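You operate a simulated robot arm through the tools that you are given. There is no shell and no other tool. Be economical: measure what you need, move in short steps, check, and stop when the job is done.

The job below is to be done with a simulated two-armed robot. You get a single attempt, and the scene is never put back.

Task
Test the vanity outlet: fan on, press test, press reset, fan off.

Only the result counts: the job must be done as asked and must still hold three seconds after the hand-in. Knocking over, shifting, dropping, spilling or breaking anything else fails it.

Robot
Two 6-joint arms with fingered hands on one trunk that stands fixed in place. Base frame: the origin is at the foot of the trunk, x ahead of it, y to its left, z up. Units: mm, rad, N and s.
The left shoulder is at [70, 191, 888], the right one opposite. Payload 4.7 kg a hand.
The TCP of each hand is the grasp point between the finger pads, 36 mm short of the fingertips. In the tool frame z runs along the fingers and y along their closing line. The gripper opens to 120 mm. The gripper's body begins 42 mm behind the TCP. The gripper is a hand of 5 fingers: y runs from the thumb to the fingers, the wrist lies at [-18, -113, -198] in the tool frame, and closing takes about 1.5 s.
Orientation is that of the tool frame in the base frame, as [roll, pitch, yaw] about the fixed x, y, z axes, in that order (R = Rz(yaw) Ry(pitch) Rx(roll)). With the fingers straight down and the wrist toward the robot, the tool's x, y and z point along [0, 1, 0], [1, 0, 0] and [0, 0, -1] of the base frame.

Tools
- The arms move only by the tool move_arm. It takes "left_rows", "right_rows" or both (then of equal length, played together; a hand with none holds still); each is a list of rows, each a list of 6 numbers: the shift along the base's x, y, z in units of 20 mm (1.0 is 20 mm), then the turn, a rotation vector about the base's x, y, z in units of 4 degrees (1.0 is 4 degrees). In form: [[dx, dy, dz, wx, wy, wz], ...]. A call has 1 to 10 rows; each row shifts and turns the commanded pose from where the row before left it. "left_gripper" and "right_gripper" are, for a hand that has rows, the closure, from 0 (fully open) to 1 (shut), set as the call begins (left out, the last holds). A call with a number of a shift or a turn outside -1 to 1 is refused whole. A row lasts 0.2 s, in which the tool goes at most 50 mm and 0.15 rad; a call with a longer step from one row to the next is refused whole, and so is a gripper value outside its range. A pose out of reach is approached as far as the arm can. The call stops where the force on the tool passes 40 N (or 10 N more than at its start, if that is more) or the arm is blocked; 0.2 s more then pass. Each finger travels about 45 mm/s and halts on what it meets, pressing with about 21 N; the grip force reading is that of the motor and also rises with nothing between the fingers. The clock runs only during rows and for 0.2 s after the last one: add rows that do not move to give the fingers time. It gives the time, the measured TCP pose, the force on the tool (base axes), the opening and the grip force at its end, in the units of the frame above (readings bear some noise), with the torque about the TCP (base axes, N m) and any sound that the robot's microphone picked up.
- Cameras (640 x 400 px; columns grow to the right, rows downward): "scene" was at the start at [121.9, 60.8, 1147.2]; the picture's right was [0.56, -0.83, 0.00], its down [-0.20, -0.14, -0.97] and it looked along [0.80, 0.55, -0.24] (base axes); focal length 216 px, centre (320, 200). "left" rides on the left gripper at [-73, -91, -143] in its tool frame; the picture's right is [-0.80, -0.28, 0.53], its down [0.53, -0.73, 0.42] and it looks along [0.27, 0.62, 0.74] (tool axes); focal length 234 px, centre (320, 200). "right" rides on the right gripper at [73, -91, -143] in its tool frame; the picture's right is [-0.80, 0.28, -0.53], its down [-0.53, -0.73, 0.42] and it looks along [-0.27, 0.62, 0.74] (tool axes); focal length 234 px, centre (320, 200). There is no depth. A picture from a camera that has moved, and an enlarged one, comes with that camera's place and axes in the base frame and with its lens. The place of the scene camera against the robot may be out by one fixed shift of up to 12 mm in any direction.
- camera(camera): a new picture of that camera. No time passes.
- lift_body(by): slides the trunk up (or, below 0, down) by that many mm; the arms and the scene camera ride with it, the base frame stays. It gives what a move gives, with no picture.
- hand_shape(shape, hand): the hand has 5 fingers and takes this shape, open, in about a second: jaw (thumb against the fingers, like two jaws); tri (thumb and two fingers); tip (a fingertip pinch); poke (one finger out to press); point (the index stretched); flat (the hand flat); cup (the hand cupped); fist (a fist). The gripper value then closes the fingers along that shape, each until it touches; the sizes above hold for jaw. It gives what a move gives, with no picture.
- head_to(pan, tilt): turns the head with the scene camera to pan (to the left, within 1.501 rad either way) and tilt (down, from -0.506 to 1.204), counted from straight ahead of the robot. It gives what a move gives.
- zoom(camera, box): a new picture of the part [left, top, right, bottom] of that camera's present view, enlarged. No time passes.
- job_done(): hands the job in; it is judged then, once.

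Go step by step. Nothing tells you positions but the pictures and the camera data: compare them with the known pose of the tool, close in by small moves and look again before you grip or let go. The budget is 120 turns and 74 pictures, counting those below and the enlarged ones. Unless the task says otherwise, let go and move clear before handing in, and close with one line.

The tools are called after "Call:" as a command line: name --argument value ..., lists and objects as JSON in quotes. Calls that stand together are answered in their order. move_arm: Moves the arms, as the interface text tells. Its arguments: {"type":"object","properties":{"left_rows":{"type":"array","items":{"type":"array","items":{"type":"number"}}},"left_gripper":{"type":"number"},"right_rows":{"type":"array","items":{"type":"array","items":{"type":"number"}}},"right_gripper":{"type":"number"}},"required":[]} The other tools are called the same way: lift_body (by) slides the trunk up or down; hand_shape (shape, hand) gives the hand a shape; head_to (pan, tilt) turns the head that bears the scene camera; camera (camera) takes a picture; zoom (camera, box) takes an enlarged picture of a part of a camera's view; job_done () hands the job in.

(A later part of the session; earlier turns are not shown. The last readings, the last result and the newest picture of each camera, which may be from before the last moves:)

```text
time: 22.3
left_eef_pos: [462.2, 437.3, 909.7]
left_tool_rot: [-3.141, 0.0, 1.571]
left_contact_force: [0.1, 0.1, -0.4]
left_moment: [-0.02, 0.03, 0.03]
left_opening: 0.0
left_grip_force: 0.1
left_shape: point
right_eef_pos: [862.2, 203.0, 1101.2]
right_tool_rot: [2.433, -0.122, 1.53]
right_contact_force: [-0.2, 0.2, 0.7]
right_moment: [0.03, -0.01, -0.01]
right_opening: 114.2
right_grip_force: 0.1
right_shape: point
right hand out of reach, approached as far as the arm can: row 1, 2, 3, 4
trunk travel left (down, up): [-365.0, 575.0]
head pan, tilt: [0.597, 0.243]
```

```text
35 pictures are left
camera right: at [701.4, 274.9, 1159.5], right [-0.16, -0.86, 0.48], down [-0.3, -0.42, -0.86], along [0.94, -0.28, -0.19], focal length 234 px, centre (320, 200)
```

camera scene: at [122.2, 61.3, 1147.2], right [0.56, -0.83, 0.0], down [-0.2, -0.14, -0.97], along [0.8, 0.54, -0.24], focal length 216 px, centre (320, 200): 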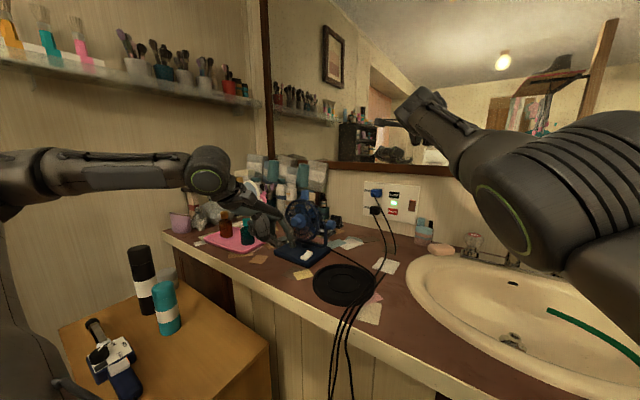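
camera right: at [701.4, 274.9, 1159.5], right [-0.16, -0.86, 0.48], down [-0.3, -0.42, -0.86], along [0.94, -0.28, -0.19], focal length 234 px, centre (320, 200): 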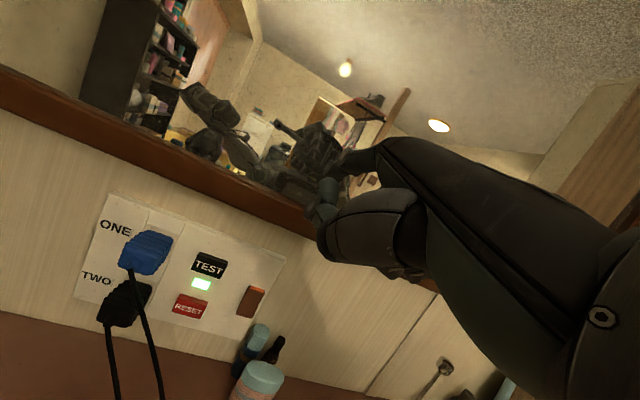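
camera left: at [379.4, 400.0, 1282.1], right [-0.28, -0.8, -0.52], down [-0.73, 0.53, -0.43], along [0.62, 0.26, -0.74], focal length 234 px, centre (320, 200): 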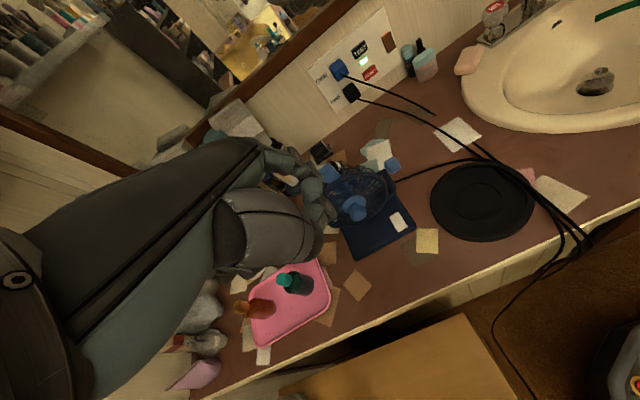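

The commanded and measured poses now agree. I'll carry on down toward the front of the TEST button and add the last bit of tilt.

Call:
move_arm --right_rows '[[-0.7, 0.3, -0.6, 0, 0, 0], [-0.7, 0.3, -0.7, 0, -0.5, 0], [-0.4, 0.4, -0.9, 0, -0.5, 0], [0, 0.5, -0.9, 0, -0.5, 0], [0, 0.5, -0.9, 0, -0.5, 0], [0, 0.5, -0.9, 0, -0.5, 0], [0, 0.5, -0.9, 0, 0, 0]]'

Call:
camera --camera "right"

Call:
camera --camera "scene"

```text
time: 24.1
left_eef_pos: [463.1, 437.9, 909.8]
left_tool_rot: [-3.141, 0.0, 1.571]
left_contact_force: [-0.8, 0.8, -0.7]
left_moment: [0.04, -0.01, 0.01]
left_opening: 0.1
left_grip_force: 0.1
left_shape: point
right_eef_pos: [858.4, 270.5, 999.7]
right_tool_rot: [2.252, -0.129, 1.534]
right_contact_force: [0.5, 0.0, 0.9]
right_moment: [0.01, -0.01, 0.01]
right_opening: 0.0
right_grip_force: 0.0
right_shape: point
right hand out of reach, approached as far as the arm can: row 1, 2, 3
trunk travel left (down, up): [-365.0, 575.0]
head pan, tilt: [0.597, 0.243]
stopped in row 7 (right hand): the arm was blocked; the commanded pose is now the measured one
```

```text
34 pictures are left
camera right: at [690.9, 345.5, 1028.6], right [-0.26, -0.86, 0.44], down [-0.15, -0.41, -0.9], along [0.95, -0.3, -0.02], focal length 234 px, centre (320, 200)
```

right: 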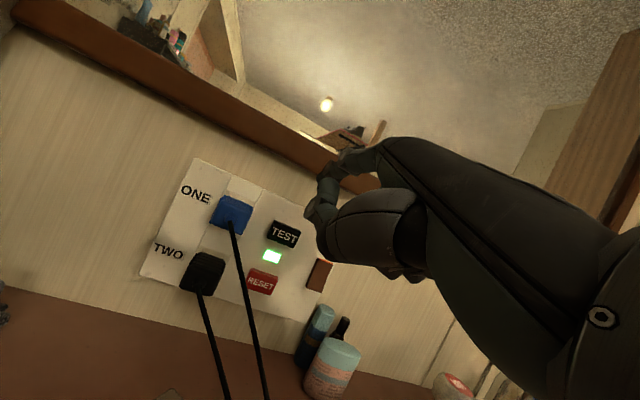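

```text
33 pictures are left
camera scene: at [122.3, 60.2, 1147.2], right [0.56, -0.83, 0.0], down [-0.2, -0.13, -0.97], along [0.8, 0.54, -0.24], focal length 216 px, centre (320, 200)
```

scene: 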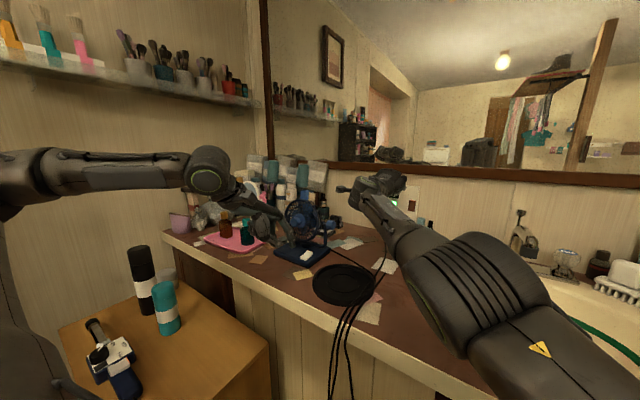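

The arm stopped with no tool force, probably at a joint limit or an elbow contact. I'll enlarge the fingertip in both views before moving on.

Call:
zoom --camera "scene" --box '[330, 150, 442, 220]'

Call:
zoom --camera "right" --box '[230, 120, 390, 220]'

```text
5.71 times, centred on (386, 185) of scene
camera zoom: at [122.3, 60.2, 1147.2], right [0.56, -0.83, 0.0], down [-0.2, -0.13, -0.97], along [0.8, 0.54, -0.24], focal length 1235 px, centre (-57, 286)
```

zoom: 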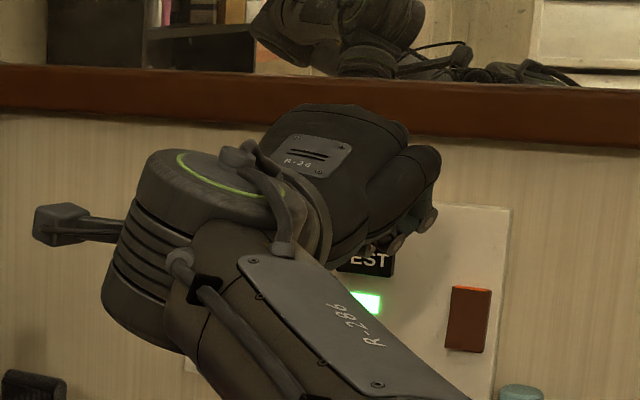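

```text
4.00 times, centred on (310, 170) of right
camera zoom: at [690.9, 345.5, 1028.6], right [-0.26, -0.86, 0.44], down [-0.15, -0.41, -0.9], along [0.95, -0.3, -0.02], focal length 937 px, centre (360, 320)
```

zoom: 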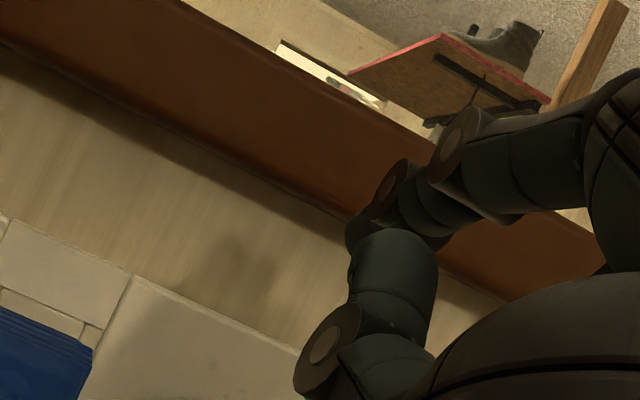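

Call:
move_arm --right_rows '[[-0.5, 0, -0.3, 0, 0, 0], [-0.5, 0, -0.3, 0, 0, 0], [0, 0, -0.5, 0, 0, 0]]'

```text
time: 25.1
left_eef_pos: [463.4, 437.3, 909.0]
left_tool_rot: [-3.141, -0.001, 1.571]
left_contact_force: [0.6, -0.2, -0.1]
left_moment: [0.04, 0.02, 0.03]
left_opening: 0.3
left_grip_force: 0.1
left_shape: point
right_eef_pos: [865.6, 258.7, 984.3]
right_tool_rot: [2.255, -0.143, 1.507]
right_contact_force: [0.3, -0.2, -0.4]
right_moment: [0.02, 0.02, 0.0]
right_opening: 0.0
right_grip_force: 0.1
right_shape: point
right hand out of reach, approached as far as the arm can: row 1, 2
trunk travel left (down, up): [-365.0, 575.0]
head pan, tilt: [0.597, 0.243]
stopped in row 3 (right hand): the arm was blocked; the commanded pose is now the measured one
```

The right wrist seems limited in sideways bend. Turning the hand about 12° left should free it and put the tip in line with the buttons (y≈285), so I'll do that while descending to TEST height.

Call:
move_arm --right_rows '[[-0.2, 0, -0.4, 0, 0, 0.8], [-0.2, 0, -0.5, 0, 0, 0.8], [-0.2, 0, -0.5, 0, 0, 0.8], [0, 0, -0.5, 0, 0, 0.6], [0, 0, -0.5, 0, 0, 0]]'

Call:
camera --camera "right"

Call:
zoom --camera "scene" --box '[330, 160, 442, 230]'

```text
time: 26.3
left_eef_pos: [461.9, 438.2, 908.5]
left_tool_rot: [-3.141, 0.0, 1.571]
left_contact_force: [0.2, 0.6, 0.6]
left_moment: [0.01, -0.01, 0.02]
left_opening: 0.0
left_grip_force: 0.0
left_shape: point
right_eef_pos: [876.2, 293.9, 942.8]
right_tool_rot: [2.252, -0.137, 1.724]
right_contact_force: [-0.5, -0.6, 0.8]
right_moment: [0.0, 0.02, -0.01]
right_opening: 0.2
right_grip_force: 0.1
right_shape: point
right hand out of reach, approached as far as the arm can: row 1, 2, 3, 4
trunk travel left (down, up): [-365.0, 575.0]
head pan, tilt: [0.597, 0.243]
```

```text
30 pictures are left
camera right: at [698.0, 336.2, 971.2], right [-0.1, -0.9, 0.43], down [-0.06, -0.43, -0.9], along [0.99, -0.11, -0.02], focal length 234 px, centre (320, 200)
```

right: 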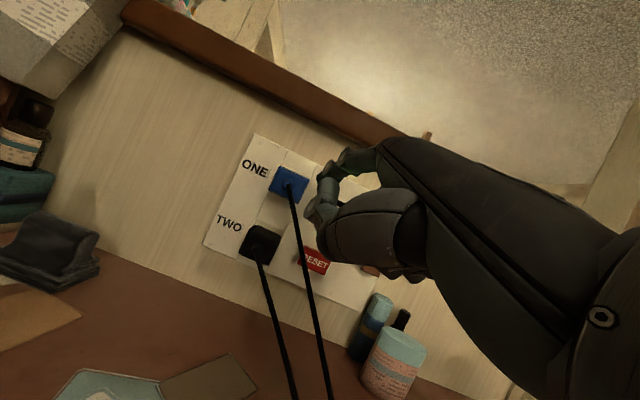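

```text
5.71 times, centred on (386, 195) of scene
camera zoom: at [122.0, 61.0, 1147.2], right [0.56, -0.83, 0.0], down [-0.2, -0.14, -0.97], along [0.8, 0.54, -0.24], focal length 1235 px, centre (-57, 229)
```

zoom: 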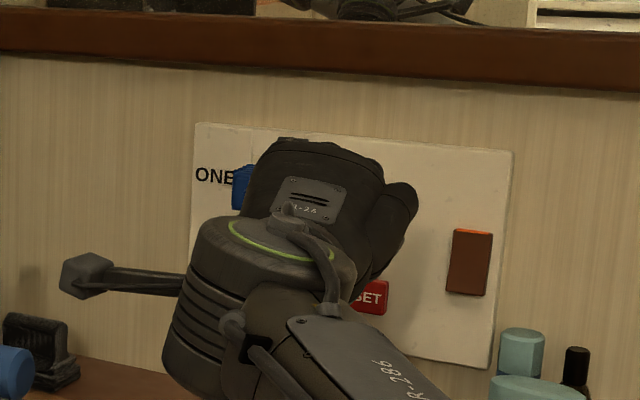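

The tip is about 28 mm too far left, near plug ONE. I'll shift it right and slightly back.

Call:
move_arm --right_rows '[[-0.2, -0.5, 0, 0, 0, 0], [-0.2, -0.5, -0.1, 0, 0, 0], [0, -0.4, -0.2, 0, 0, 0]]'

Call:
zoom --camera "right" --box '[230, 120, 390, 220]'

Call:
zoom --camera "left" --box '[280, 0, 600, 200]'

```text
time: 27.1
left_eef_pos: [462.5, 437.5, 908.3]
left_tool_rot: [-3.141, 0.001, 1.57]
left_contact_force: [0.3, -0.2, -0.6]
left_moment: [0.02, 0.0, 0.03]
left_opening: 0.1
left_grip_force: 0.0
left_shape: point
right_eef_pos: [888.4, 280.3, 938.0]
right_tool_rot: [2.252, -0.137, 1.724]
right_contact_force: [0.3, 0.4, -0.6]
right_moment: [0.01, 0.01, 0.01]
right_opening: 0.1
right_grip_force: 0.1
right_shape: point
right hand out of reach, approached as far as the arm can: row 1, 2, 3
trunk travel left (down, up): [-365.0, 575.0]
head pan, tilt: [0.597, 0.243]
```

```text
4.00 times, centred on (310, 170) of right
camera zoom: at [710.4, 322.1, 967.7], right [-0.1, -0.9, 0.43], down [-0.07, -0.43, -0.9], along [0.99, -0.12, -0.02], focal length 937 px, centre (360, 320)
```

zoom: 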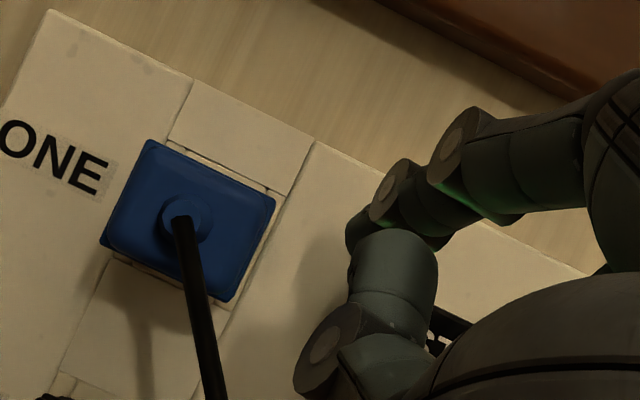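

```text
2.00 times, centred on (440, 100) of left
camera zoom: at [371.3, 365.0, 1051.7], right [-0.28, -0.8, -0.53], down [-0.73, 0.53, -0.42], along [0.62, 0.27, -0.74], focal length 468 px, centre (80, 400)
```

zoom: 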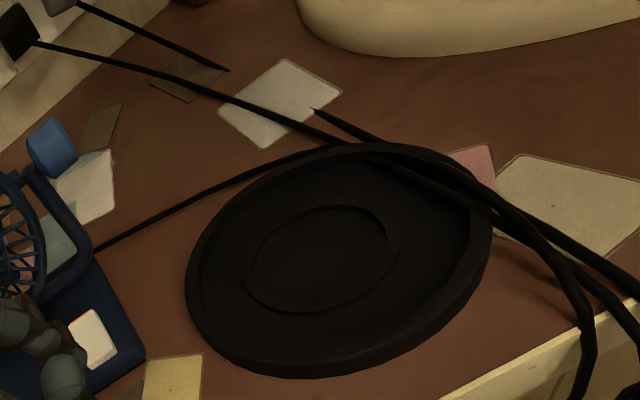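

Pulling the right hand back in this pose runs into an arm limit. A steeper finger, with less tilt, needs less pull-back and also stays above the cord and bottles. I'll tilt the hand 30° back down and retreat the TCP at the same time.

Call:
move_arm --right_rows '[[-0.3, -0.05, 0.2, 0, 0.95, 0], [-0.3, -0.1, 0.2, 0, 0.95, 0], [-0.3, -0.1, 0.2, 0, 0.95, 0], [-0.3, -0.15, 0.2, 0, 0.95, 0], [-0.25, -0.15, 0.2, 0, 0.95, 0], [-0.2, -0.15, 0.2, 0, 0.95, 0], [-0.2, -0.15, 0.2, 0, 0.95, 0], [-0.2, -0.15, 0.2, 0, 0.95, 0]]'

Call:
camera --camera "right"

Call:
zoom --camera "scene" --box '[330, 150, 442, 220]'

```text
time: 28.9
left_eef_pos: [462.9, 437.8, 908.3]
left_tool_rot: [3.141, 0.0, 1.57]
left_contact_force: [-0.5, -0.6, 0.1]
left_moment: [0.01, 0.01, 0.02]
left_opening: 0.1
left_grip_force: 0.1
left_shape: point
right_eef_pos: [840.1, 245.9, 970.2]
right_tool_rot: [2.786, -0.196, 1.635]
right_contact_force: [0.7, -0.2, -0.8]
right_moment: [-0.02, 0.03, -0.01]
right_opening: 0.0
right_grip_force: 0.2
right_shape: point
right hand out of reach, approached as far as the arm can: row 2, 5, 6, 7, 8
trunk travel left (down, up): [-365.0, 575.0]
head pan, tilt: [0.597, 0.243]
```

```text
26 pictures are left
camera right: at [701.0, 287.4, 1086.6], right [0.14, -0.9, 0.42], down [-0.51, -0.43, -0.74], along [0.85, -0.11, -0.52], focal length 234 px, centre (320, 200)
```

right: 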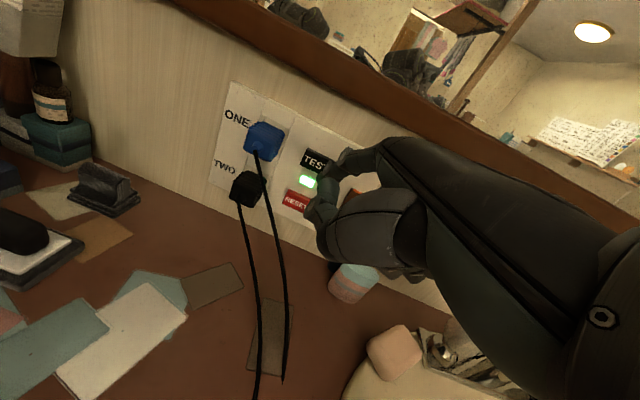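

```text
5.71 times, centred on (386, 185) of scene
camera zoom: at [121.8, 60.6, 1147.2], right [0.56, -0.83, 0.0], down [-0.2, -0.14, -0.97], along [0.8, 0.55, -0.24], focal length 1235 px, centre (-57, 286)
```

zoom: 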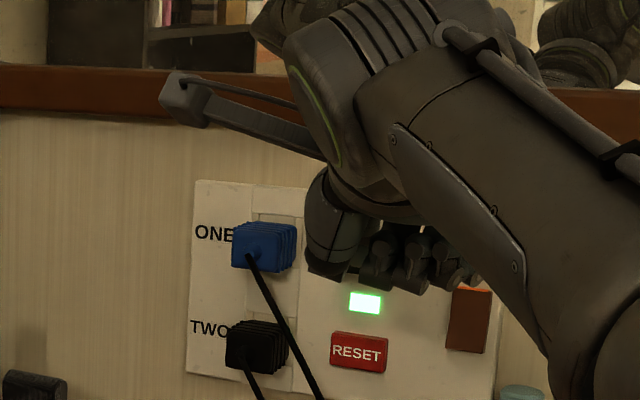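

The arm is free again and the tip is at about (924, 263, 963). I'll line it up with TEST (285, 971) and then approach.

Call:
move_arm --right_rows '[[0, 0.4, 0.1, 0, 0, 0], [0, 0.4, 0.15, 0, 0, 0], [0, 0.3, 0.1, 0, 0, 0]]'

Call:
zoom --camera "right" --box '[240, 120, 400, 220]'

Call:
zoom --camera "scene" --box '[360, 170, 424, 210]'

```text
time: 29.7
left_eef_pos: [462.7, 438.9, 908.2]
left_tool_rot: [-3.14, -0.001, 1.572]
left_contact_force: [-0.1, 0.1, 0.1]
left_moment: [-0.02, -0.03, -0.01]
left_opening: 0.1
left_grip_force: 0.0
left_shape: point
right_eef_pos: [832.4, 252.1, 978.6]
right_tool_rot: [2.785, -0.198, 1.634]
right_contact_force: [0.3, -0.6, -0.8]
right_moment: [0.0, -0.04, -0.02]
right_opening: 0.0
right_grip_force: 0.0
right_shape: point
right hand out of reach, approached as far as the arm can: row 1, 2, 3
trunk travel left (down, up): [-365.0, 575.0]
head pan, tilt: [0.597, 0.243]
```

```text
4.00 times, centred on (320, 170) of right
camera zoom: at [693.7, 294.3, 1093.7], right [0.14, -0.9, 0.42], down [-0.51, -0.43, -0.74], along [0.85, -0.12, -0.52], focal length 937 px, centre (320, 320)
```

zoom: 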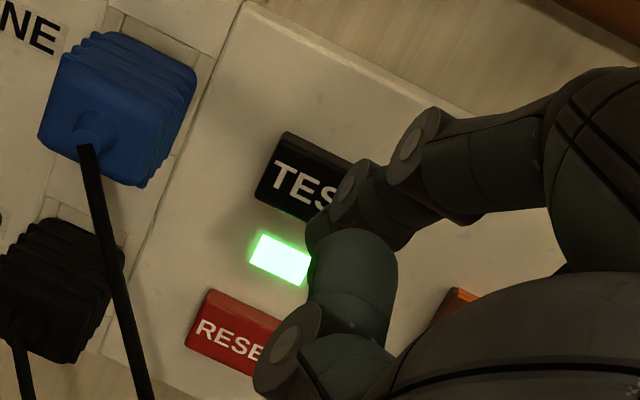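

```text
10.00 times, centred on (392, 190) of scene
camera zoom: at [122.0, 60.9, 1147.2], right [0.56, -0.83, 0.0], down [-0.2, -0.14, -0.97], along [0.8, 0.54, -0.24], focal length 2160 px, centre (-400, 300)
```

zoom: 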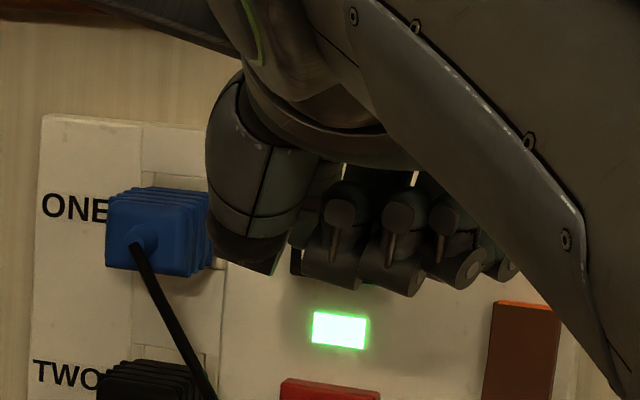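

Leftward motion is limited at this yaw, so I'll add about 8° of left yaw, which also carries the tip left.

Call:
move_arm --right_rows '[[0, 0, 0, 0, 0, 0.7], [0, 0, 0, 0, 0, 0.7], [0.1, 0, 0, 0, 0, 0.7]]'

Call:
zoom --camera "right" --box '[240, 120, 400, 220]'

```text
time: 30.5
left_eef_pos: [462.6, 436.8, 908.9]
left_tool_rot: [-3.142, 0.0, 1.57]
left_contact_force: [0.0, 0.0, 0.2]
left_moment: [-0.01, 0.0, -0.02]
left_opening: 0.0
left_grip_force: 0.0
left_shape: point
right_eef_pos: [838.6, 254.4, 980.9]
right_tool_rot: [2.784, -0.198, 1.782]
right_contact_force: [-0.2, -0.2, -0.7]
right_moment: [-0.01, 0.01, -0.02]
right_opening: 0.0
right_grip_force: 0.1
right_shape: point
right hand out of reach, approached as far as the arm can: row 2
trunk travel left (down, up): [-365.0, 575.0]
head pan, tilt: [0.597, 0.243]
```

```text
4.00 times, centred on (320, 170) of right
camera zoom: at [694.4, 275.8, 1095.1], right [0.27, -0.87, 0.42], down [-0.44, -0.5, -0.74], along [0.86, 0.01, -0.52], focal length 937 px, centre (320, 320)
```

zoom: 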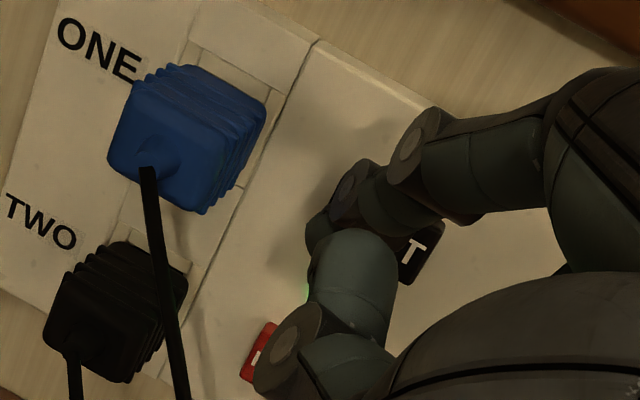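

The tip is now around (920, 289, 981). I'll lower it 9 mm, move 4 mm right, and advance toward TEST.

Call:
move_arm --right_rows '[[0.2, -0.2, -0.45, 0, 0, 0], [0.4, 0, 0, 0, 0, 0], [0.4, 0, 0, 0, 0, 0]]'

Call:
zoom --camera "right" --box '[240, 120, 400, 220]'

```text
time: 31.3
left_eef_pos: [462.5, 436.8, 910.0]
left_tool_rot: [-3.141, 0.0, 1.571]
left_contact_force: [0.0, -0.4, -0.4]
left_moment: [-0.01, 0.01, 0.01]
left_opening: 0.2
left_grip_force: 0.1
left_shape: point
right_eef_pos: [851.8, 241.3, 971.0]
right_tool_rot: [2.785, -0.198, 1.783]
right_contact_force: [-0.4, 0.2, -0.5]
right_moment: [0.02, -0.02, 0.01]
right_opening: 0.1
right_grip_force: 0.0
right_shape: point
right hand out of reach, approached as far as the arm can: row 2, 3
trunk travel left (down, up): [-365.0, 575.0]
head pan, tilt: [0.597, 0.243]
```

```text
4.00 times, centred on (320, 170) of right
camera zoom: at [708.2, 263.1, 1085.3], right [0.27, -0.87, 0.42], down [-0.44, -0.5, -0.74], along [0.86, 0.01, -0.52], focal length 937 px, centre (320, 320)
```

zoom: 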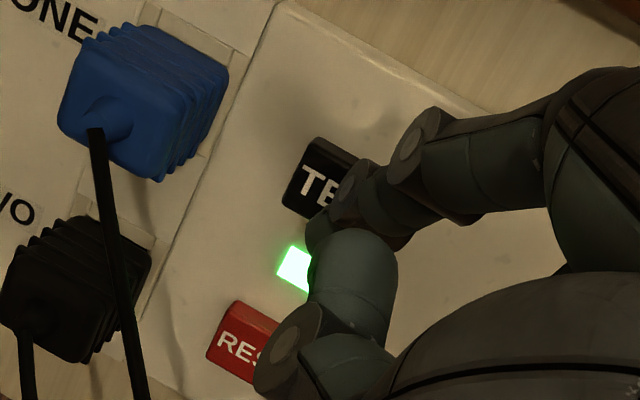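

The arm is at full stretch because the shoulder sits below the wrist. I'll retreat from the wall, raise the trunk, and then bring the right hand back down at a better reach.

Call:
move_arm --right_rows '[[-0.7, 0, 0, 0, 0, 0], [-0.8, 0, 0, 0, 0, 0], [-0.8, 0, 0, 0, 0, 0], [-0.8, 0, 0, 0, 0, 0], [-0.8, 0, 0, 0, 0, 0]]'

```text
time: 32.5
left_eef_pos: [462.2, 438.8, 909.9]
left_tool_rot: [-3.141, -0.001, 1.57]
left_contact_force: [-0.4, -0.2, 0.1]
left_moment: [0.0, -0.02, 0.02]
left_opening: 0.3
left_grip_force: 0.0
left_shape: point
right_eef_pos: [818.5, 277.3, 987.0]
right_tool_rot: [2.785, -0.198, 1.781]
right_contact_force: [0.1, -0.5, 0.4]
right_moment: [0.01, 0.03, -0.02]
right_opening: 0.0
right_grip_force: 0.1
right_shape: point
right hand out of reach, approached as far as the arm can: row 1, 2, 3, 4, 5
trunk travel left (down, up): [-365.0, 575.0]
head pan, tilt: [0.597, 0.243]
```

Neither hand could go higher or closer because the shoulders sit too low and the wrists are at their flexion limit. Both tips are clear of anything above them, so raising the trunk should fix this.

Call:
lift_body --by 120

Call:
camera --camera "right"

```text
time: 34.0
left_eef_pos: [463.4, 438.5, 1029.3]
left_tool_rot: [3.141, 0.001, 1.571]
left_contact_force: [1.1, -0.2, -0.4]
left_moment: [-0.02, -0.01, 0.01]
left_opening: 0.0
left_grip_force: 0.0
left_shape: point
right_eef_pos: [818.4, 275.9, 1105.9]
right_tool_rot: [2.788, -0.195, 1.779]
right_contact_force: [0.4, -0.5, 0.2]
right_moment: [0.04, 0.0, 0.05]
right_opening: 0.0
right_grip_force: 0.0
right_shape: point
trunk travel left (down, up): [-485.0, 455.0]
head pan, tilt: [0.597, 0.243]
```

```text
20 pictures are left
camera right: at [675.7, 297.9, 1221.5], right [0.27, -0.87, 0.42], down [-0.45, -0.5, -0.74], along [0.85, 0.01, -0.52], focal length 234 px, centre (320, 200)
```

right: 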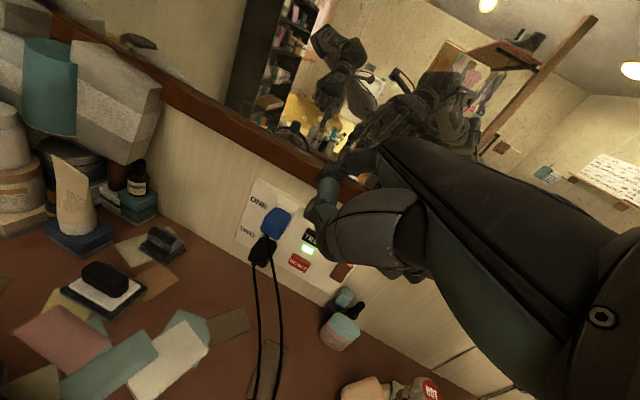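

Call:
lift_body --by 100

Call:
move_arm --right_rows '[[0, -0.2, -1, 0, 0, 0], [0, -0.2, -1, 0, 0, 0], [0, -0.2, -1, 0, 0, 0], [0, -0.2, -1, 0, 0, 0], [0, -0.2, -1, 0, 0, 0], [0, -0.2, -1, 0, 0, 0], [0, -0.1, -1, 0, 0, 0]]'

```text
time: 35.3
left_eef_pos: [462.7, 438.8, 1128.0]
left_tool_rot: [-3.141, 0.001, 1.572]
left_contact_force: [0.0, -0.1, 0.2]
left_moment: [0.03, 0.0, -0.02]
left_opening: 0.1
left_grip_force: 0.1
left_shape: point
right_eef_pos: [819.3, 276.5, 1206.7]
right_tool_rot: [2.787, -0.197, 1.782]
right_contact_force: [0.0, 0.2, 1.0]
right_moment: [0.0, -0.02, 0.06]
right_opening: 0.0
right_grip_force: 0.1
right_shape: point
trunk travel left (down, up): [-585.0, 355.0]
head pan, tilt: [0.597, 0.243]
```

```text
time: 36.9
left_eef_pos: [463.5, 438.0, 1128.5]
left_tool_rot: [-3.141, 0.001, 1.572]
left_contact_force: [-0.2, -0.4, 0.1]
left_moment: [0.01, -0.01, -0.02]
left_opening: 0.0
left_grip_force: 0.0
left_shape: point
right_eef_pos: [852.4, 275.9, 1073.4]
right_tool_rot: [2.787, -0.198, 1.783]
right_contact_force: [-0.4, -0.5, 0.8]
right_moment: [0.0, 0.03, -0.03]
right_opening: 0.1
right_grip_force: 0.1
right_shape: point
right hand out of reach, approached as far as the arm can: row 1, 2, 3, 4, 5, 6, 7
trunk travel left (down, up): [-585.0, 355.0]
head pan, tilt: [0.597, 0.243]
```

The tip is close to the mirror frame and the right arm seems stuck straight. I'll move it up, back and right to try to bend the elbow.

Call:
move_arm --right_rows '[[-1, 0, 1, 0, 0, 0], [-1, -0.2, 1, 0, 0, 0], [-1, -0.3, 1, 0, 0, 0], [-1, -0.3, 1, 0, 0, 0], [-1, -0.3, 1, 0, 0, 0], [-1, -0.3, 0.5, 0, 0, 0]]'

```text
time: 38.3
left_eef_pos: [462.5, 438.0, 1128.3]
left_tool_rot: [3.141, 0.0, 1.572]
left_contact_force: [-0.1, 0.8, 1.6]
left_moment: [0.0, -0.02, 0.01]
left_opening: 0.2
left_grip_force: 0.1
left_shape: point
right_eef_pos: [804.1, 296.8, 1195.8]
right_tool_rot: [2.796, -0.2, 1.769]
right_contact_force: [0.3, 0.3, -0.5]
right_moment: [0.01, 0.0, 0.01]
right_opening: 0.0
right_grip_force: 0.0
right_shape: point
right hand out of reach, approached as far as the arm can: row 1, 2, 3, 4, 5, 6
trunk travel left (down, up): [-585.0, 355.0]
head pan, tilt: [0.597, 0.243]
```

Call:
move_arm --right_rows '[[0, 0, 0, 0, 0, 1], [0, 0, 0, 0, 0, 1], [0, 0, 0, 0, 0, 1], [0, 0, 0, 0, 0, 1], [0, 0, 0, 0, 0, 1], [0, 0, 0, 0, 0, 1], [0, 0, 0, 0, 0, 1], [-0.5, -0.5, 0, 0, 0, 1]]'

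```text
time: 40.1
left_eef_pos: [463.2, 437.6, 1129.6]
left_tool_rot: [3.142, 0.0, 1.571]
left_contact_force: [-1.2, -0.3, -0.5]
left_moment: [0.04, 0.0, -0.01]
left_opening: 0.0
left_grip_force: 0.0
left_shape: point
right_eef_pos: [795.7, 287.3, 1206.5]
right_tool_rot: [2.788, -0.197, 2.34]
right_contact_force: [-0.1, -0.2, -0.4]
right_moment: [0.0, 0.04, 0.02]
right_opening: 0.0
right_grip_force: 0.1
right_shape: point
right hand out of reach, approached as far as the arm can: row 2, 6, 7, 8
trunk travel left (down, up): [-585.0, 355.0]
head pan, tilt: [0.597, 0.243]
```

Call:
move_arm --right_rows '[[-0.8, -0.7, 0, 0, 0, 0.5], [-0.8, -0.7, 0, 0, 0, 0.5], [-0.8, -0.7, 0, 0, 0, 0.5], [-0.8, -0.7, 0, 0, 0, 0.5], [-0.8, -0.7, 0, 0, 0, 0.5], [-0.8, -0.7, 0, 0, 0, 0.5]]'

```text
time: 41.5
left_eef_pos: [462.1, 437.9, 1129.5]
left_tool_rot: [3.141, -0.001, 1.569]
left_contact_force: [-0.2, 0.2, -0.1]
left_moment: [0.03, 0.02, 0.0]
left_opening: 0.0
left_grip_force: 0.1
left_shape: point
right_eef_pos: [780.0, 252.0, 1238.2]
right_tool_rot: [2.788, -0.198, 2.55]
right_contact_force: [0.2, 0.1, 0.5]
right_moment: [0.04, 0.0, -0.01]
right_opening: 0.0
right_grip_force: 0.0
right_shape: point
right hand out of reach, approached as far as the arm can: row 1, 2, 3, 4, 5, 6
trunk travel left (down, up): [-585.0, 355.0]
head pan, tilt: [0.597, 0.243]
```

The right arm stays locked straight, so I'll use the left hand for the buttons. First I'll park the right hand up and to the right.

Call:
move_arm --right_rows '[[-0.3, -0.7, 1, 0, 0, 0], [-0.3, -0.7, 1, 0, 0, 0], [-0.3, -0.7, 1, 0, 0, 0], [-0.3, -0.7, 1, 0, 0, 0], [-0.3, -0.7, 1, 0, 0, 0], [-0.3, -0.7, 1, 0, 0, 0], [-0.3, -0.7, 1, 0, 0, 0], [-0.3, -0.7, 1, 0, 0, 0]]'

Call:
move_arm --left_rows '[[0.7, -0.4, 0, 0, 0, 0], [0.7, -0.4, 0, 0, 0, 0], [0.7, -0.4, 0, 0, 0, 0], [0.7, -0.4, 0, 0, 0, 0], [0.7, -0.4, 0, 0, 0, 0], [0.7, -0.4, 0, 0, 0, 0], [0.7, -0.4, 0, 0, 0, 0], [0.7, -0.4, 0, 0, 0, 0]]'

Call:
camera --camera "scene"

```text
time: 43.3
left_eef_pos: [463.0, 436.7, 1129.6]
left_tool_rot: [-3.141, 0.0, 1.57]
left_contact_force: [-0.4, 1.1, 0.1]
left_moment: [0.03, -0.05, -0.03]
left_opening: 0.0
left_grip_force: 0.0
left_shape: point
right_eef_pos: [746.1, 146.4, 1403.0]
right_tool_rot: [2.785, -0.197, 2.547]
right_contact_force: [0.1, 0.1, -0.5]
right_moment: [0.01, 0.0, 0.02]
right_opening: 0.0
right_grip_force: 0.1
right_shape: point
right hand out of reach, approached as far as the arm can: row 2, 3, 5
trunk travel left (down, up): [-585.0, 355.0]
head pan, tilt: [0.597, 0.243]
```

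```text
time: 45.1
left_eef_pos: [524.7, 415.2, 1125.4]
left_tool_rot: [3.14, 0.0, 1.57]
left_contact_force: [0.6, 0.4, 0.1]
left_moment: [0.01, -0.01, 0.02]
left_opening: 0.0
left_grip_force: 0.0
left_shape: point
left hand out of reach, approached as far as the arm can: row 4, 5, 6, 7, 8
right_eef_pos: [746.9, 147.2, 1402.2]
right_tool_rot: [2.787, -0.199, 2.55]
right_contact_force: [1.0, 1.1, 0.6]
right_moment: [0.02, 0.0, 0.04]
right_opening: 0.3
right_grip_force: 0.1
right_shape: point
trunk travel left (down, up): [-585.0, 355.0]
head pan, tilt: [0.597, 0.243]
```

```text
19 pictures are left
camera scene: at [122.1, 61.1, 1367.2], right [0.56, -0.83, 0.0], down [-0.2, -0.14, -0.97], along [0.8, 0.54, -0.24], focal length 216 px, centre (320, 200)
```

scene: 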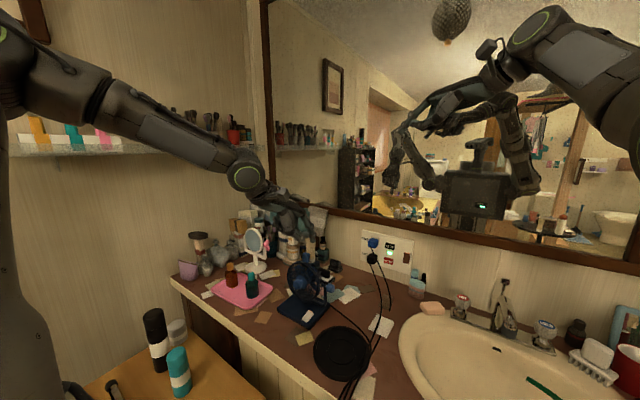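

The left arm's limit depends on direction: it can't extend outward while it is off to its own side. I'll swing it inward first and then extend forward.

Call:
move_arm --left_rows '[[-0.3, -1, 0, 0, 0, 0], [-0.2, -1, -0.2, 0, 0, 0], [0, -1, -0.2, 0, 0, 0], [0.2, -1, -0.3, 0, 0, 0], [0.4, -1, -0.3, 0, 0, 0], [0.6, -1, -0.3, 0, 0, 0]]'

```text
time: 46.5
left_eef_pos: [476.4, 373.7, 1098.6]
left_tool_rot: [-3.14, 0.002, 1.57]
left_contact_force: [-0.4, 0.7, 0.2]
left_moment: [0.02, 0.0, -0.01]
left_opening: 0.1
left_grip_force: 0.1
left_shape: point
left hand out of reach, approached as far as the arm can: row 1, 2, 3, 4, 5, 6
right_eef_pos: [744.7, 146.6, 1401.9]
right_tool_rot: [2.786, -0.198, 2.549]
right_contact_force: [0.6, -0.4, 0.3]
right_moment: [0.01, 0.0, 0.04]
right_opening: 0.1
right_grip_force: 0.0
right_shape: point
trunk travel left (down, up): [-585.0, 355.0]
head pan, tilt: [0.597, 0.243]
```

Call:
move_arm --left_rows '[[0.5, -0.2, 0.2, 0, 0, -1], [0.5, -0.2, 0.2, 0, 0, -1], [0.5, -0.2, 0.2, 0, 0, -1], [0.5, -0.2, 0, 0, 0, -1], [0.5, -0.2, 0, 0, 0, -1], [0.5, -0.2, 0, 0, 0, -1], [0.5, -0.2, 0, 0, 0, -1], [0.5, -0.2, 0, 0, 0, -1]]'

```text
time: 48.3
left_eef_pos: [515.2, 378.7, 1108.4]
left_tool_rot: [-3.141, 0.001, 1.013]
left_contact_force: [-0.1, 0.5, -0.2]
left_moment: [-0.03, -0.02, -0.03]
left_opening: 0.0
left_grip_force: 0.2
left_shape: point
left hand out of reach, approached as far as the arm can: row 1, 2, 3, 4, 5, 6, 7, 8
right_eef_pos: [746.3, 147.5, 1402.6]
right_tool_rot: [2.786, -0.198, 2.55]
right_contact_force: [-0.1, -0.4, -0.7]
right_moment: [-0.03, 0.0, 0.01]
right_opening: 0.0
right_grip_force: 0.1
right_shape: point
trunk travel left (down, up): [-585.0, 355.0]
head pan, tilt: [0.597, 0.243]
```

Call:
move_arm --left_rows '[[0.7, 0.6, 0.3, 0, 0, 0.5], [0.7, 0.6, 0.3, 0, 0, 0.5], [0.7, 0.6, 0, 0, 0, 0.5], [0.7, 0.6, 0, 0, 0, 0.5], [0.7, 0.6, 0, 0, 0, 0.5], [0.7, 0.6, 0, 0, 0, 0.5]]'

```text
time: 49.7
left_eef_pos: [573.7, 454.0, 1123.6]
left_tool_rot: [3.141, -0.002, 1.223]
left_contact_force: [0.7, -0.1, -0.1]
left_moment: [0.03, 0.03, 0.03]
left_opening: 0.1
left_grip_force: 0.1
left_shape: point
left hand out of reach, approached as far as the arm can: row 1, 2, 4, 5, 6
right_eef_pos: [746.3, 147.0, 1401.7]
right_tool_rot: [2.786, -0.196, 2.547]
right_contact_force: [0.2, -0.4, 0.0]
right_moment: [-0.01, 0.03, 0.04]
right_opening: 0.0
right_grip_force: 0.0
right_shape: point
trunk travel left (down, up): [-585.0, 355.0]
head pan, tilt: [0.597, 0.243]
```

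Extension works along this direction. I'll go on extending above the fan and then swing inward.

Call:
move_arm --left_rows '[[0.8, 0.5, 0.2, 0, 0, 0.5], [0.8, 0.5, 0, 0, 0, 0.5], [0.8, 0.5, 0, 0, 0, 0.5], [0.8, 0.4, 0, 0, 0, 0.5], [0.8, 0.4, 0, 0, 0, 0.5], [0.8, 0.3, 0, 0, 0, 0.5]]'

```text
time: 51.1
left_eef_pos: [612.0, 523.3, 1124.2]
left_tool_rot: [3.139, 0.002, 1.432]
left_contact_force: [-0.2, 0.3, -0.9]
left_moment: [-0.05, -0.02, -0.01]
left_opening: 0.0
left_grip_force: 0.0
left_shape: point
left hand out of reach, approached as far as the arm can: row 1, 2, 3, 4, 5, 6
right_eef_pos: [747.3, 146.0, 1402.7]
right_tool_rot: [2.785, -0.198, 2.55]
right_contact_force: [0.0, 0.9, 0.1]
right_moment: [0.01, 0.01, -0.02]
right_opening: 0.0
right_grip_force: 0.1
right_shape: point
trunk travel left (down, up): [-585.0, 355.0]
head pan, tilt: [0.597, 0.243]
```

The left arm is held by a shoulder limit. I'll check whether the right arm can fold once it is over on its own side.

Call:
move_arm --right_rows '[[-0.8, -0.8, 0, 0, 0, -0.5], [-0.8, -0.8, 0, 0, 0, -0.5], [-0.8, -0.8, 0, 0, 0, -0.5], [-0.8, -0.8, 0, 0, 0, -0.5], [-0.8, -0.8, 0, 0, 0, -0.5], [-0.8, -0.8, 0, 0, 0, -0.5], [-0.8, -0.8, 0, 0, 0, -0.5], [-0.8, -0.8, 0, 0, 0, -0.5]]'

```text
time: 52.9
left_eef_pos: [611.6, 522.4, 1125.2]
left_tool_rot: [3.14, 0.0, 1.431]
left_contact_force: [-0.5, 0.0, 0.3]
left_moment: [0.0, 0.01, 0.02]
left_opening: 0.1
left_grip_force: 0.1
left_shape: point
right_eef_pos: [739.4, 58.9, 1495.4]
right_tool_rot: [2.788, -0.197, 2.267]
right_contact_force: [0.3, 0.7, 0.2]
right_moment: [0.0, -0.01, 0.01]
right_opening: 0.0
right_grip_force: 0.0
right_shape: point
right hand out of reach, approached as far as the arm can: row 1, 2, 3, 4, 5, 6, 7, 8
trunk travel left (down, up): [-585.0, 355.0]
head pan, tilt: [0.597, 0.243]
```

Both wrists look bend-limited. A better idea is to roll the right hand so the wrist bends in flexion: index lowest, palm facing right, finger pointing at the wall. That keeps clear of the cord and plugs too. I'll rotate toward that pose in free space.

Call:
move_arm --right_rows '[[0, 0.2, -0.6, -0.637, -0.744, -0.201], [0, 0.2, -0.6, -0.637, -0.744, -0.201], [0, 0.2, -0.6, -0.637, -0.744, -0.201], [0, 0.2, -0.6, -0.637, -0.744, -0.201], [0, 0.2, -0.6, -0.637, -0.744, -0.201], [0, 0.2, -0.6, -0.637, -0.744, -0.201], [0, 0.2, -0.6, -0.637, -0.744, -0.201], [0, 0.2, -0.6, -0.637, -0.744, -0.201], [0, 0.2, -0.6, -0.637, -0.744, -0.201], [0, 0.2, -0.6, -0.637, -0.744, -0.201]]'

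```text
time: 55.1
left_eef_pos: [613.1, 523.5, 1123.9]
left_tool_rot: [3.14, 0.001, 1.431]
left_contact_force: [-0.5, 0.2, 0.4]
left_moment: [-0.01, -0.03, 0.01]
left_opening: 0.2
left_grip_force: 0.1
left_shape: point
right_eef_pos: [818.3, 138.9, 1442.8]
right_tool_rot: [2.621, 0.469, 2.103]
right_contact_force: [-0.2, -0.3, -0.7]
right_moment: [0.01, -0.01, -0.01]
right_opening: 0.0
right_grip_force: 0.0
right_shape: point
right hand out of reach, approached as far as the arm can: row 1, 2, 3, 4, 5, 6, 7, 8, 9, 10
trunk travel left (down, up): [-585.0, 355.0]
head pan, tilt: [0.597, 0.243]
```

Call:
move_arm --right_rows '[[-0.6, 0, 0, -0.637, -0.744, -0.201], [-0.6, 0, 0, -0.637, -0.744, -0.201], [-0.6, 0, 0, -0.637, -0.744, -0.201], [-0.6, 0, 0, -0.637, -0.744, -0.201], [-0.6, 0, 0, -0.637, -0.744, -0.201], [-0.6, 0, 0, -0.637, -0.744, -0.201]]'

```text
time: 56.7
left_eef_pos: [611.8, 523.3, 1124.9]
left_tool_rot: [3.14, 0.002, 1.43]
left_contact_force: [-0.3, 0.8, -0.7]
left_moment: [0.0, -0.02, 0.05]
left_opening: 0.1
left_grip_force: 0.0
left_shape: point
right_eef_pos: [846.6, 90.5, 1486.4]
right_tool_rot: [2.424, 0.77, 1.81]
right_contact_force: [0.3, -1.4, -0.3]
right_moment: [0.0, 0.02, -0.02]
right_opening: 0.2
right_grip_force: 0.0
right_shape: point
right hand out of reach, approached as far as the arm can: row 1, 2, 3, 4, 5, 6
trunk travel left (down, up): [-585.0, 355.0]
head pan, tilt: [0.597, 0.243]
stopped in row 6 (right hand): the arm was blocked; the commanded pose is now the measured one
```

The rotation is mostly done, but I'm too high for it to help the wrist. I'll move left, down and back, away from the mirror.

Call:
move_arm --right_rows '[[-0.6, 0.9, -0.5, 0, 0, 0], [-0.6, 0.9, -0.8, 0, 0, 0], [-0.4, 0.9, -1, 0, 0, 0], [-0.3, 0.9, -1, 0, 0, 0], [-0.3, 0.9, -1, 0, 0, 0], [-0.3, 0.9, -1, 0, 0, 0], [-0.3, 0.9, -1, 0, 0, 0], [-0.3, 0.9, -1, 0, 0, 0]]'

```text
time: 58.0
left_eef_pos: [612.2, 523.3, 1123.8]
left_tool_rot: [3.14, 0.002, 1.43]
left_contact_force: [0.6, -0.2, 0.0]
left_moment: [0.01, 0.01, 0.0]
left_opening: 0.0
left_grip_force: 0.1
left_shape: point
right_eef_pos: [858.6, 89.3, 1461.8]
right_tool_rot: [2.38, 0.685, 1.672]
right_contact_force: [0.7, 0.0, 0.2]
right_moment: [-0.02, 0.01, -0.01]
right_opening: 0.0
right_grip_force: 0.1
right_shape: point
right hand out of reach, approached as far as the arm can: row 1, 2, 3, 4, 6
trunk travel left (down, up): [-585.0, 355.0]
head pan, tilt: [0.597, 0.243]
stopped in row 6 (right hand): the arm was blocked; the commanded pose is now the measured one
```

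I need to see how the right arm is configured, so I'll look toward it.

Call:
head_to --pan -0.1 --tilt -0.2

Call:
camera --camera "scene"

```text
time: 59.1
left_eef_pos: [612.6, 522.6, 1124.3]
left_tool_rot: [3.139, -0.001, 1.431]
left_contact_force: [0.4, 0.3, -0.4]
left_moment: [0.0, 0.0, 0.0]
left_opening: 0.3
left_grip_force: 0.1
left_shape: point
right_eef_pos: [857.4, 89.9, 1464.5]
right_tool_rot: [2.378, 0.687, 1.673]
right_contact_force: [0.0, -1.1, -0.9]
right_moment: [0.01, 0.0, 0.01]
right_opening: 0.1
right_grip_force: 0.1
right_shape: point
trunk travel left (down, up): [-585.0, 355.0]
head pan, tilt: [-0.099, -0.201]
```

```text
18 pictures are left
camera scene: at [127.7, 0.3, 1407.0], right [-0.1, -1.0, 0.0], down [0.2, -0.02, -0.98], along [0.98, -0.1, 0.2], focal length 216 px, centre (320, 200)
```

scene: 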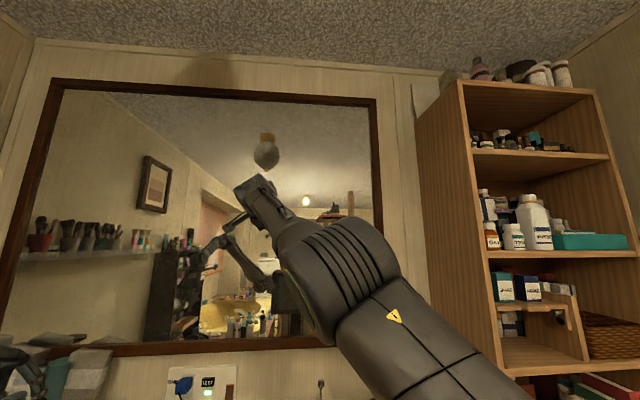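

The right arm is nearly straight, so I'll work with that. I'll go back to the earlier orientation, which could reach in front of TEST, and press with small tilts. First I'll undo the roll while moving away from the mirror.

Call:
move_arm --right_rows '[[-0.6, 0.5, 0, 0.828, 0.559, 0], [-0.6, 0.5, 0, 0.828, 0.559, 0], [-0.6, 0.5, 0, 0.828, 0.559, 0], [-0.6, 0.5, 0, 0.828, 0.559, 0], [-0.6, 0.5, 0, 0.828, 0.559, 0], [-0.6, 0.5, 0, 0.828, 0.559, 0], [-0.6, 0.5, 0, 0.828, 0.559, 0]]'

Call:
move_arm --right_rows '[[-0.3, 0.5, -0.3, 0.828, 0.559, 0], [-0.3, 0.5, -0.3, 0.828, 0.559, 0], [-0.3, 0.5, -0.3, 0.828, 0.559, 0], [-0.3, 0.5, -0.3, 0.828, 0.559, 0], [-0.3, 0.5, -0.3, 0.828, 0.559, 0], [-0.3, 0.5, -0.3, 0.828, 0.559, 0], [-0.3, 0.5, -0.3, 0.65, 0.44, 0]]'

```text
time: 60.9
left_eef_pos: [612.1, 522.7, 1125.3]
left_tool_rot: [3.141, 0.002, 1.43]
left_contact_force: [-0.6, -0.4, -0.2]
left_moment: [0.02, 0.04, 0.01]
left_opening: 0.0
left_grip_force: 0.1
left_shape: point
right_eef_pos: [789.4, 141.8, 1443.6]
right_tool_rot: [2.638, 0.227, 1.764]
right_contact_force: [-0.2, -0.2, -0.7]
right_moment: [0.01, -0.01, 0.0]
right_opening: 0.0
right_grip_force: 0.1
right_shape: point
right hand out of reach, approached as far as the arm can: row 6
trunk travel left (down, up): [-585.0, 355.0]
head pan, tilt: [-0.099, -0.201]
stopped in row 7 (right hand): the arm was blocked; the commanded pose is now the measured one
```

```text
time: 62.5
left_eef_pos: [612.0, 523.7, 1125.4]
left_tool_rot: [3.14, 0.0, 1.432]
left_contact_force: [0.2, 0.8, -0.7]
left_moment: [-0.04, 0.02, 0.02]
left_opening: 0.0
left_grip_force: 0.1
left_shape: point
right_eef_pos: [745.4, 214.5, 1402.0]
right_tool_rot: [2.817, -0.209, 1.77]
right_contact_force: [0.6, 0.0, 0.5]
right_moment: [-0.03, 0.01, 0.04]
right_opening: 0.0
right_grip_force: 0.0
right_shape: point
trunk travel left (down, up): [-585.0, 355.0]
head pan, tilt: [-0.099, -0.201]
```

The right hand is moving freely again. I'll bring the left hand back away from the fan and then lower the trunk by 160 mm.

Call:
move_arm --left_rows '[[-0.75, -0.45, 0, 0, 0, 0.2], [-0.75, -0.45, 0, 0, 0, 0.2], [-0.75, -0.45, 0, 0, 0, 0.2], [-0.75, -0.45, 0, 0, 0, 0.2], [-0.75, -0.45, 0, 0, 0, 0.2], [-0.75, -0.45, 0, 0, 0, 0.2], [-0.75, -0.45, 0, 0, 0, 0.2], [-0.75, -0.45, 0, 0, 0, 0.2], [-0.75, -0.3, 0, 0, 0, 0.2], [-0.75, -0.3, 0, 0, 0, 0.2]]'

```text
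time: 64.7
left_eef_pos: [463.2, 440.4, 1126.6]
left_tool_rot: [3.14, 0.002, 1.571]
left_contact_force: [-0.1, 0.6, 0.2]
left_moment: [-0.03, 0.0, -0.02]
left_opening: 0.1
left_grip_force: 0.0
left_shape: point
right_eef_pos: [745.5, 215.7, 1401.0]
right_tool_rot: [2.817, -0.206, 1.77]
right_contact_force: [-0.8, 0.6, 0.4]
right_moment: [-0.01, -0.01, 0.0]
right_opening: 0.0
right_grip_force: 0.0
right_shape: point
trunk travel left (down, up): [-585.0, 355.0]
head pan, tilt: [-0.099, -0.201]
```

Call:
lift_body --by -160

Call:
move_arm --right_rows '[[0.37, 0.15, -0.95, 0, 0.2, 0], [0.37, 0.15, -0.95, 0, 0.2, 0], [0.37, 0.15, -0.95, 0, 0.2, 0], [0.37, 0.15, -0.95, 0, 0.2, 0], [0.37, 0.15, -0.95, 0, 0.2, 0], [0.37, 0.15, -0.95, 0, 0, 0], [0.37, 0.15, -0.95, 0, 0, 0], [0.37, 0.15, -0.95, 0, 0, 0]]'

Call:
head_to --pan 0.45 --tilt 0.35

```text
time: 66.5
left_eef_pos: [463.0, 438.1, 967.1]
left_tool_rot: [3.141, 0.0, 1.572]
left_contact_force: [-0.8, 0.5, 0.3]
left_moment: [0.03, 0.02, 0.01]
left_opening: 0.0
left_grip_force: 0.0
left_shape: point
right_eef_pos: [745.2, 214.1, 1242.7]
right_tool_rot: [2.817, -0.209, 1.77]
right_contact_force: [0.2, -0.1, 0.1]
right_moment: [-0.02, -0.02, 0.02]
right_opening: 0.0
right_grip_force: 0.2
right_shape: point
trunk travel left (down, up): [-425.0, 515.0]
head pan, tilt: [-0.099, -0.201]
```

```text
time: 68.3
left_eef_pos: [463.8, 439.2, 967.5]
left_tool_rot: [3.139, 0.003, 1.572]
left_contact_force: [0.3, -0.1, -0.2]
left_moment: [-0.02, 0.02, 0.0]
left_opening: 0.0
left_grip_force: 0.1
left_shape: point
right_eef_pos: [804.6, 237.2, 1088.9]
right_tool_rot: [2.887, -0.223, 1.754]
right_contact_force: [0.3, 0.2, -0.5]
right_moment: [-0.03, 0.01, -0.01]
right_opening: 0.2
right_grip_force: 0.0
right_shape: point
trunk travel left (down, up): [-425.0, 515.0]
head pan, tilt: [-0.099, -0.201]
```

```text
time: 69.3
left_eef_pos: [462.3, 438.9, 966.8]
left_tool_rot: [3.139, 0.001, 1.569]
left_contact_force: [-0.4, -0.3, 0.0]
left_moment: [0.01, -0.02, 0.02]
left_opening: 0.0
left_grip_force: 0.1
left_shape: point
right_eef_pos: [804.2, 237.3, 1091.7]
right_tool_rot: [2.888, -0.22, 1.756]
right_contact_force: [-1.0, 0.1, 0.1]
right_moment: [0.0, -0.01, 0.0]
right_opening: 0.1
right_grip_force: 0.1
right_shape: point
trunk travel left (down, up): [-425.0, 515.0]
head pan, tilt: [0.45, 0.351]
```

The right arm is moving freely here, so I'll continue down to hover in front of TEST.

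Call:
move_arm --right_rows '[[0.2, 0.15, -0.9, 0, 0, 0], [0.3, 0.15, -0.9, 0, 0, 0], [0.3, 0.15, -0.9, 0, 0, 0], [0.3, 0.15, -0.9, 0, 0, 0], [0.3, 0.15, -0.9, 0, 0, 0], [0.3, 0.15, -0.7, 0, 0, 0]]'

Call:
zoom --camera "right" --box '[240, 120, 400, 220]'

```text
time: 70.7
left_eef_pos: [462.2, 439.6, 968.1]
left_tool_rot: [3.138, 0.003, 1.57]
left_contact_force: [-0.4, -0.5, -0.1]
left_moment: [-0.01, -0.02, -0.02]
left_opening: 0.1
left_grip_force: 0.0
left_shape: point
right_eef_pos: [836.9, 255.9, 986.4]
right_tool_rot: [2.888, -0.22, 1.752]
right_contact_force: [-0.3, 0.8, -0.6]
right_moment: [-0.02, 0.02, -0.03]
right_opening: 0.1
right_grip_force: 0.1
right_shape: point
trunk travel left (down, up): [-425.0, 515.0]
head pan, tilt: [0.45, 0.351]
```

```text
4.00 times, centred on (320, 170) of right
camera zoom: at [705.5, 276.2, 1115.4], right [0.3, -0.87, 0.39], down [-0.52, -0.49, -0.7], along [0.8, 0.01, -0.6], focal length 937 px, centre (320, 320)
```

zoom: 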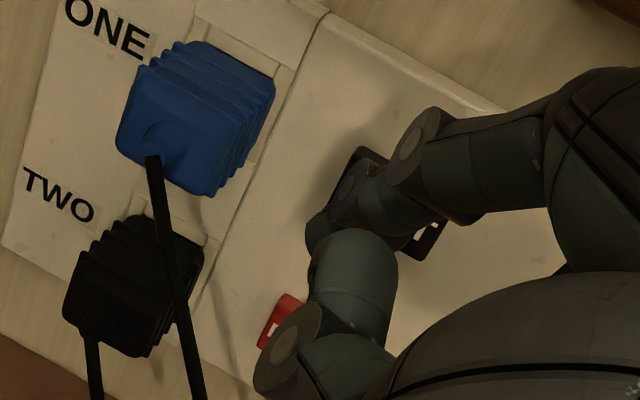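

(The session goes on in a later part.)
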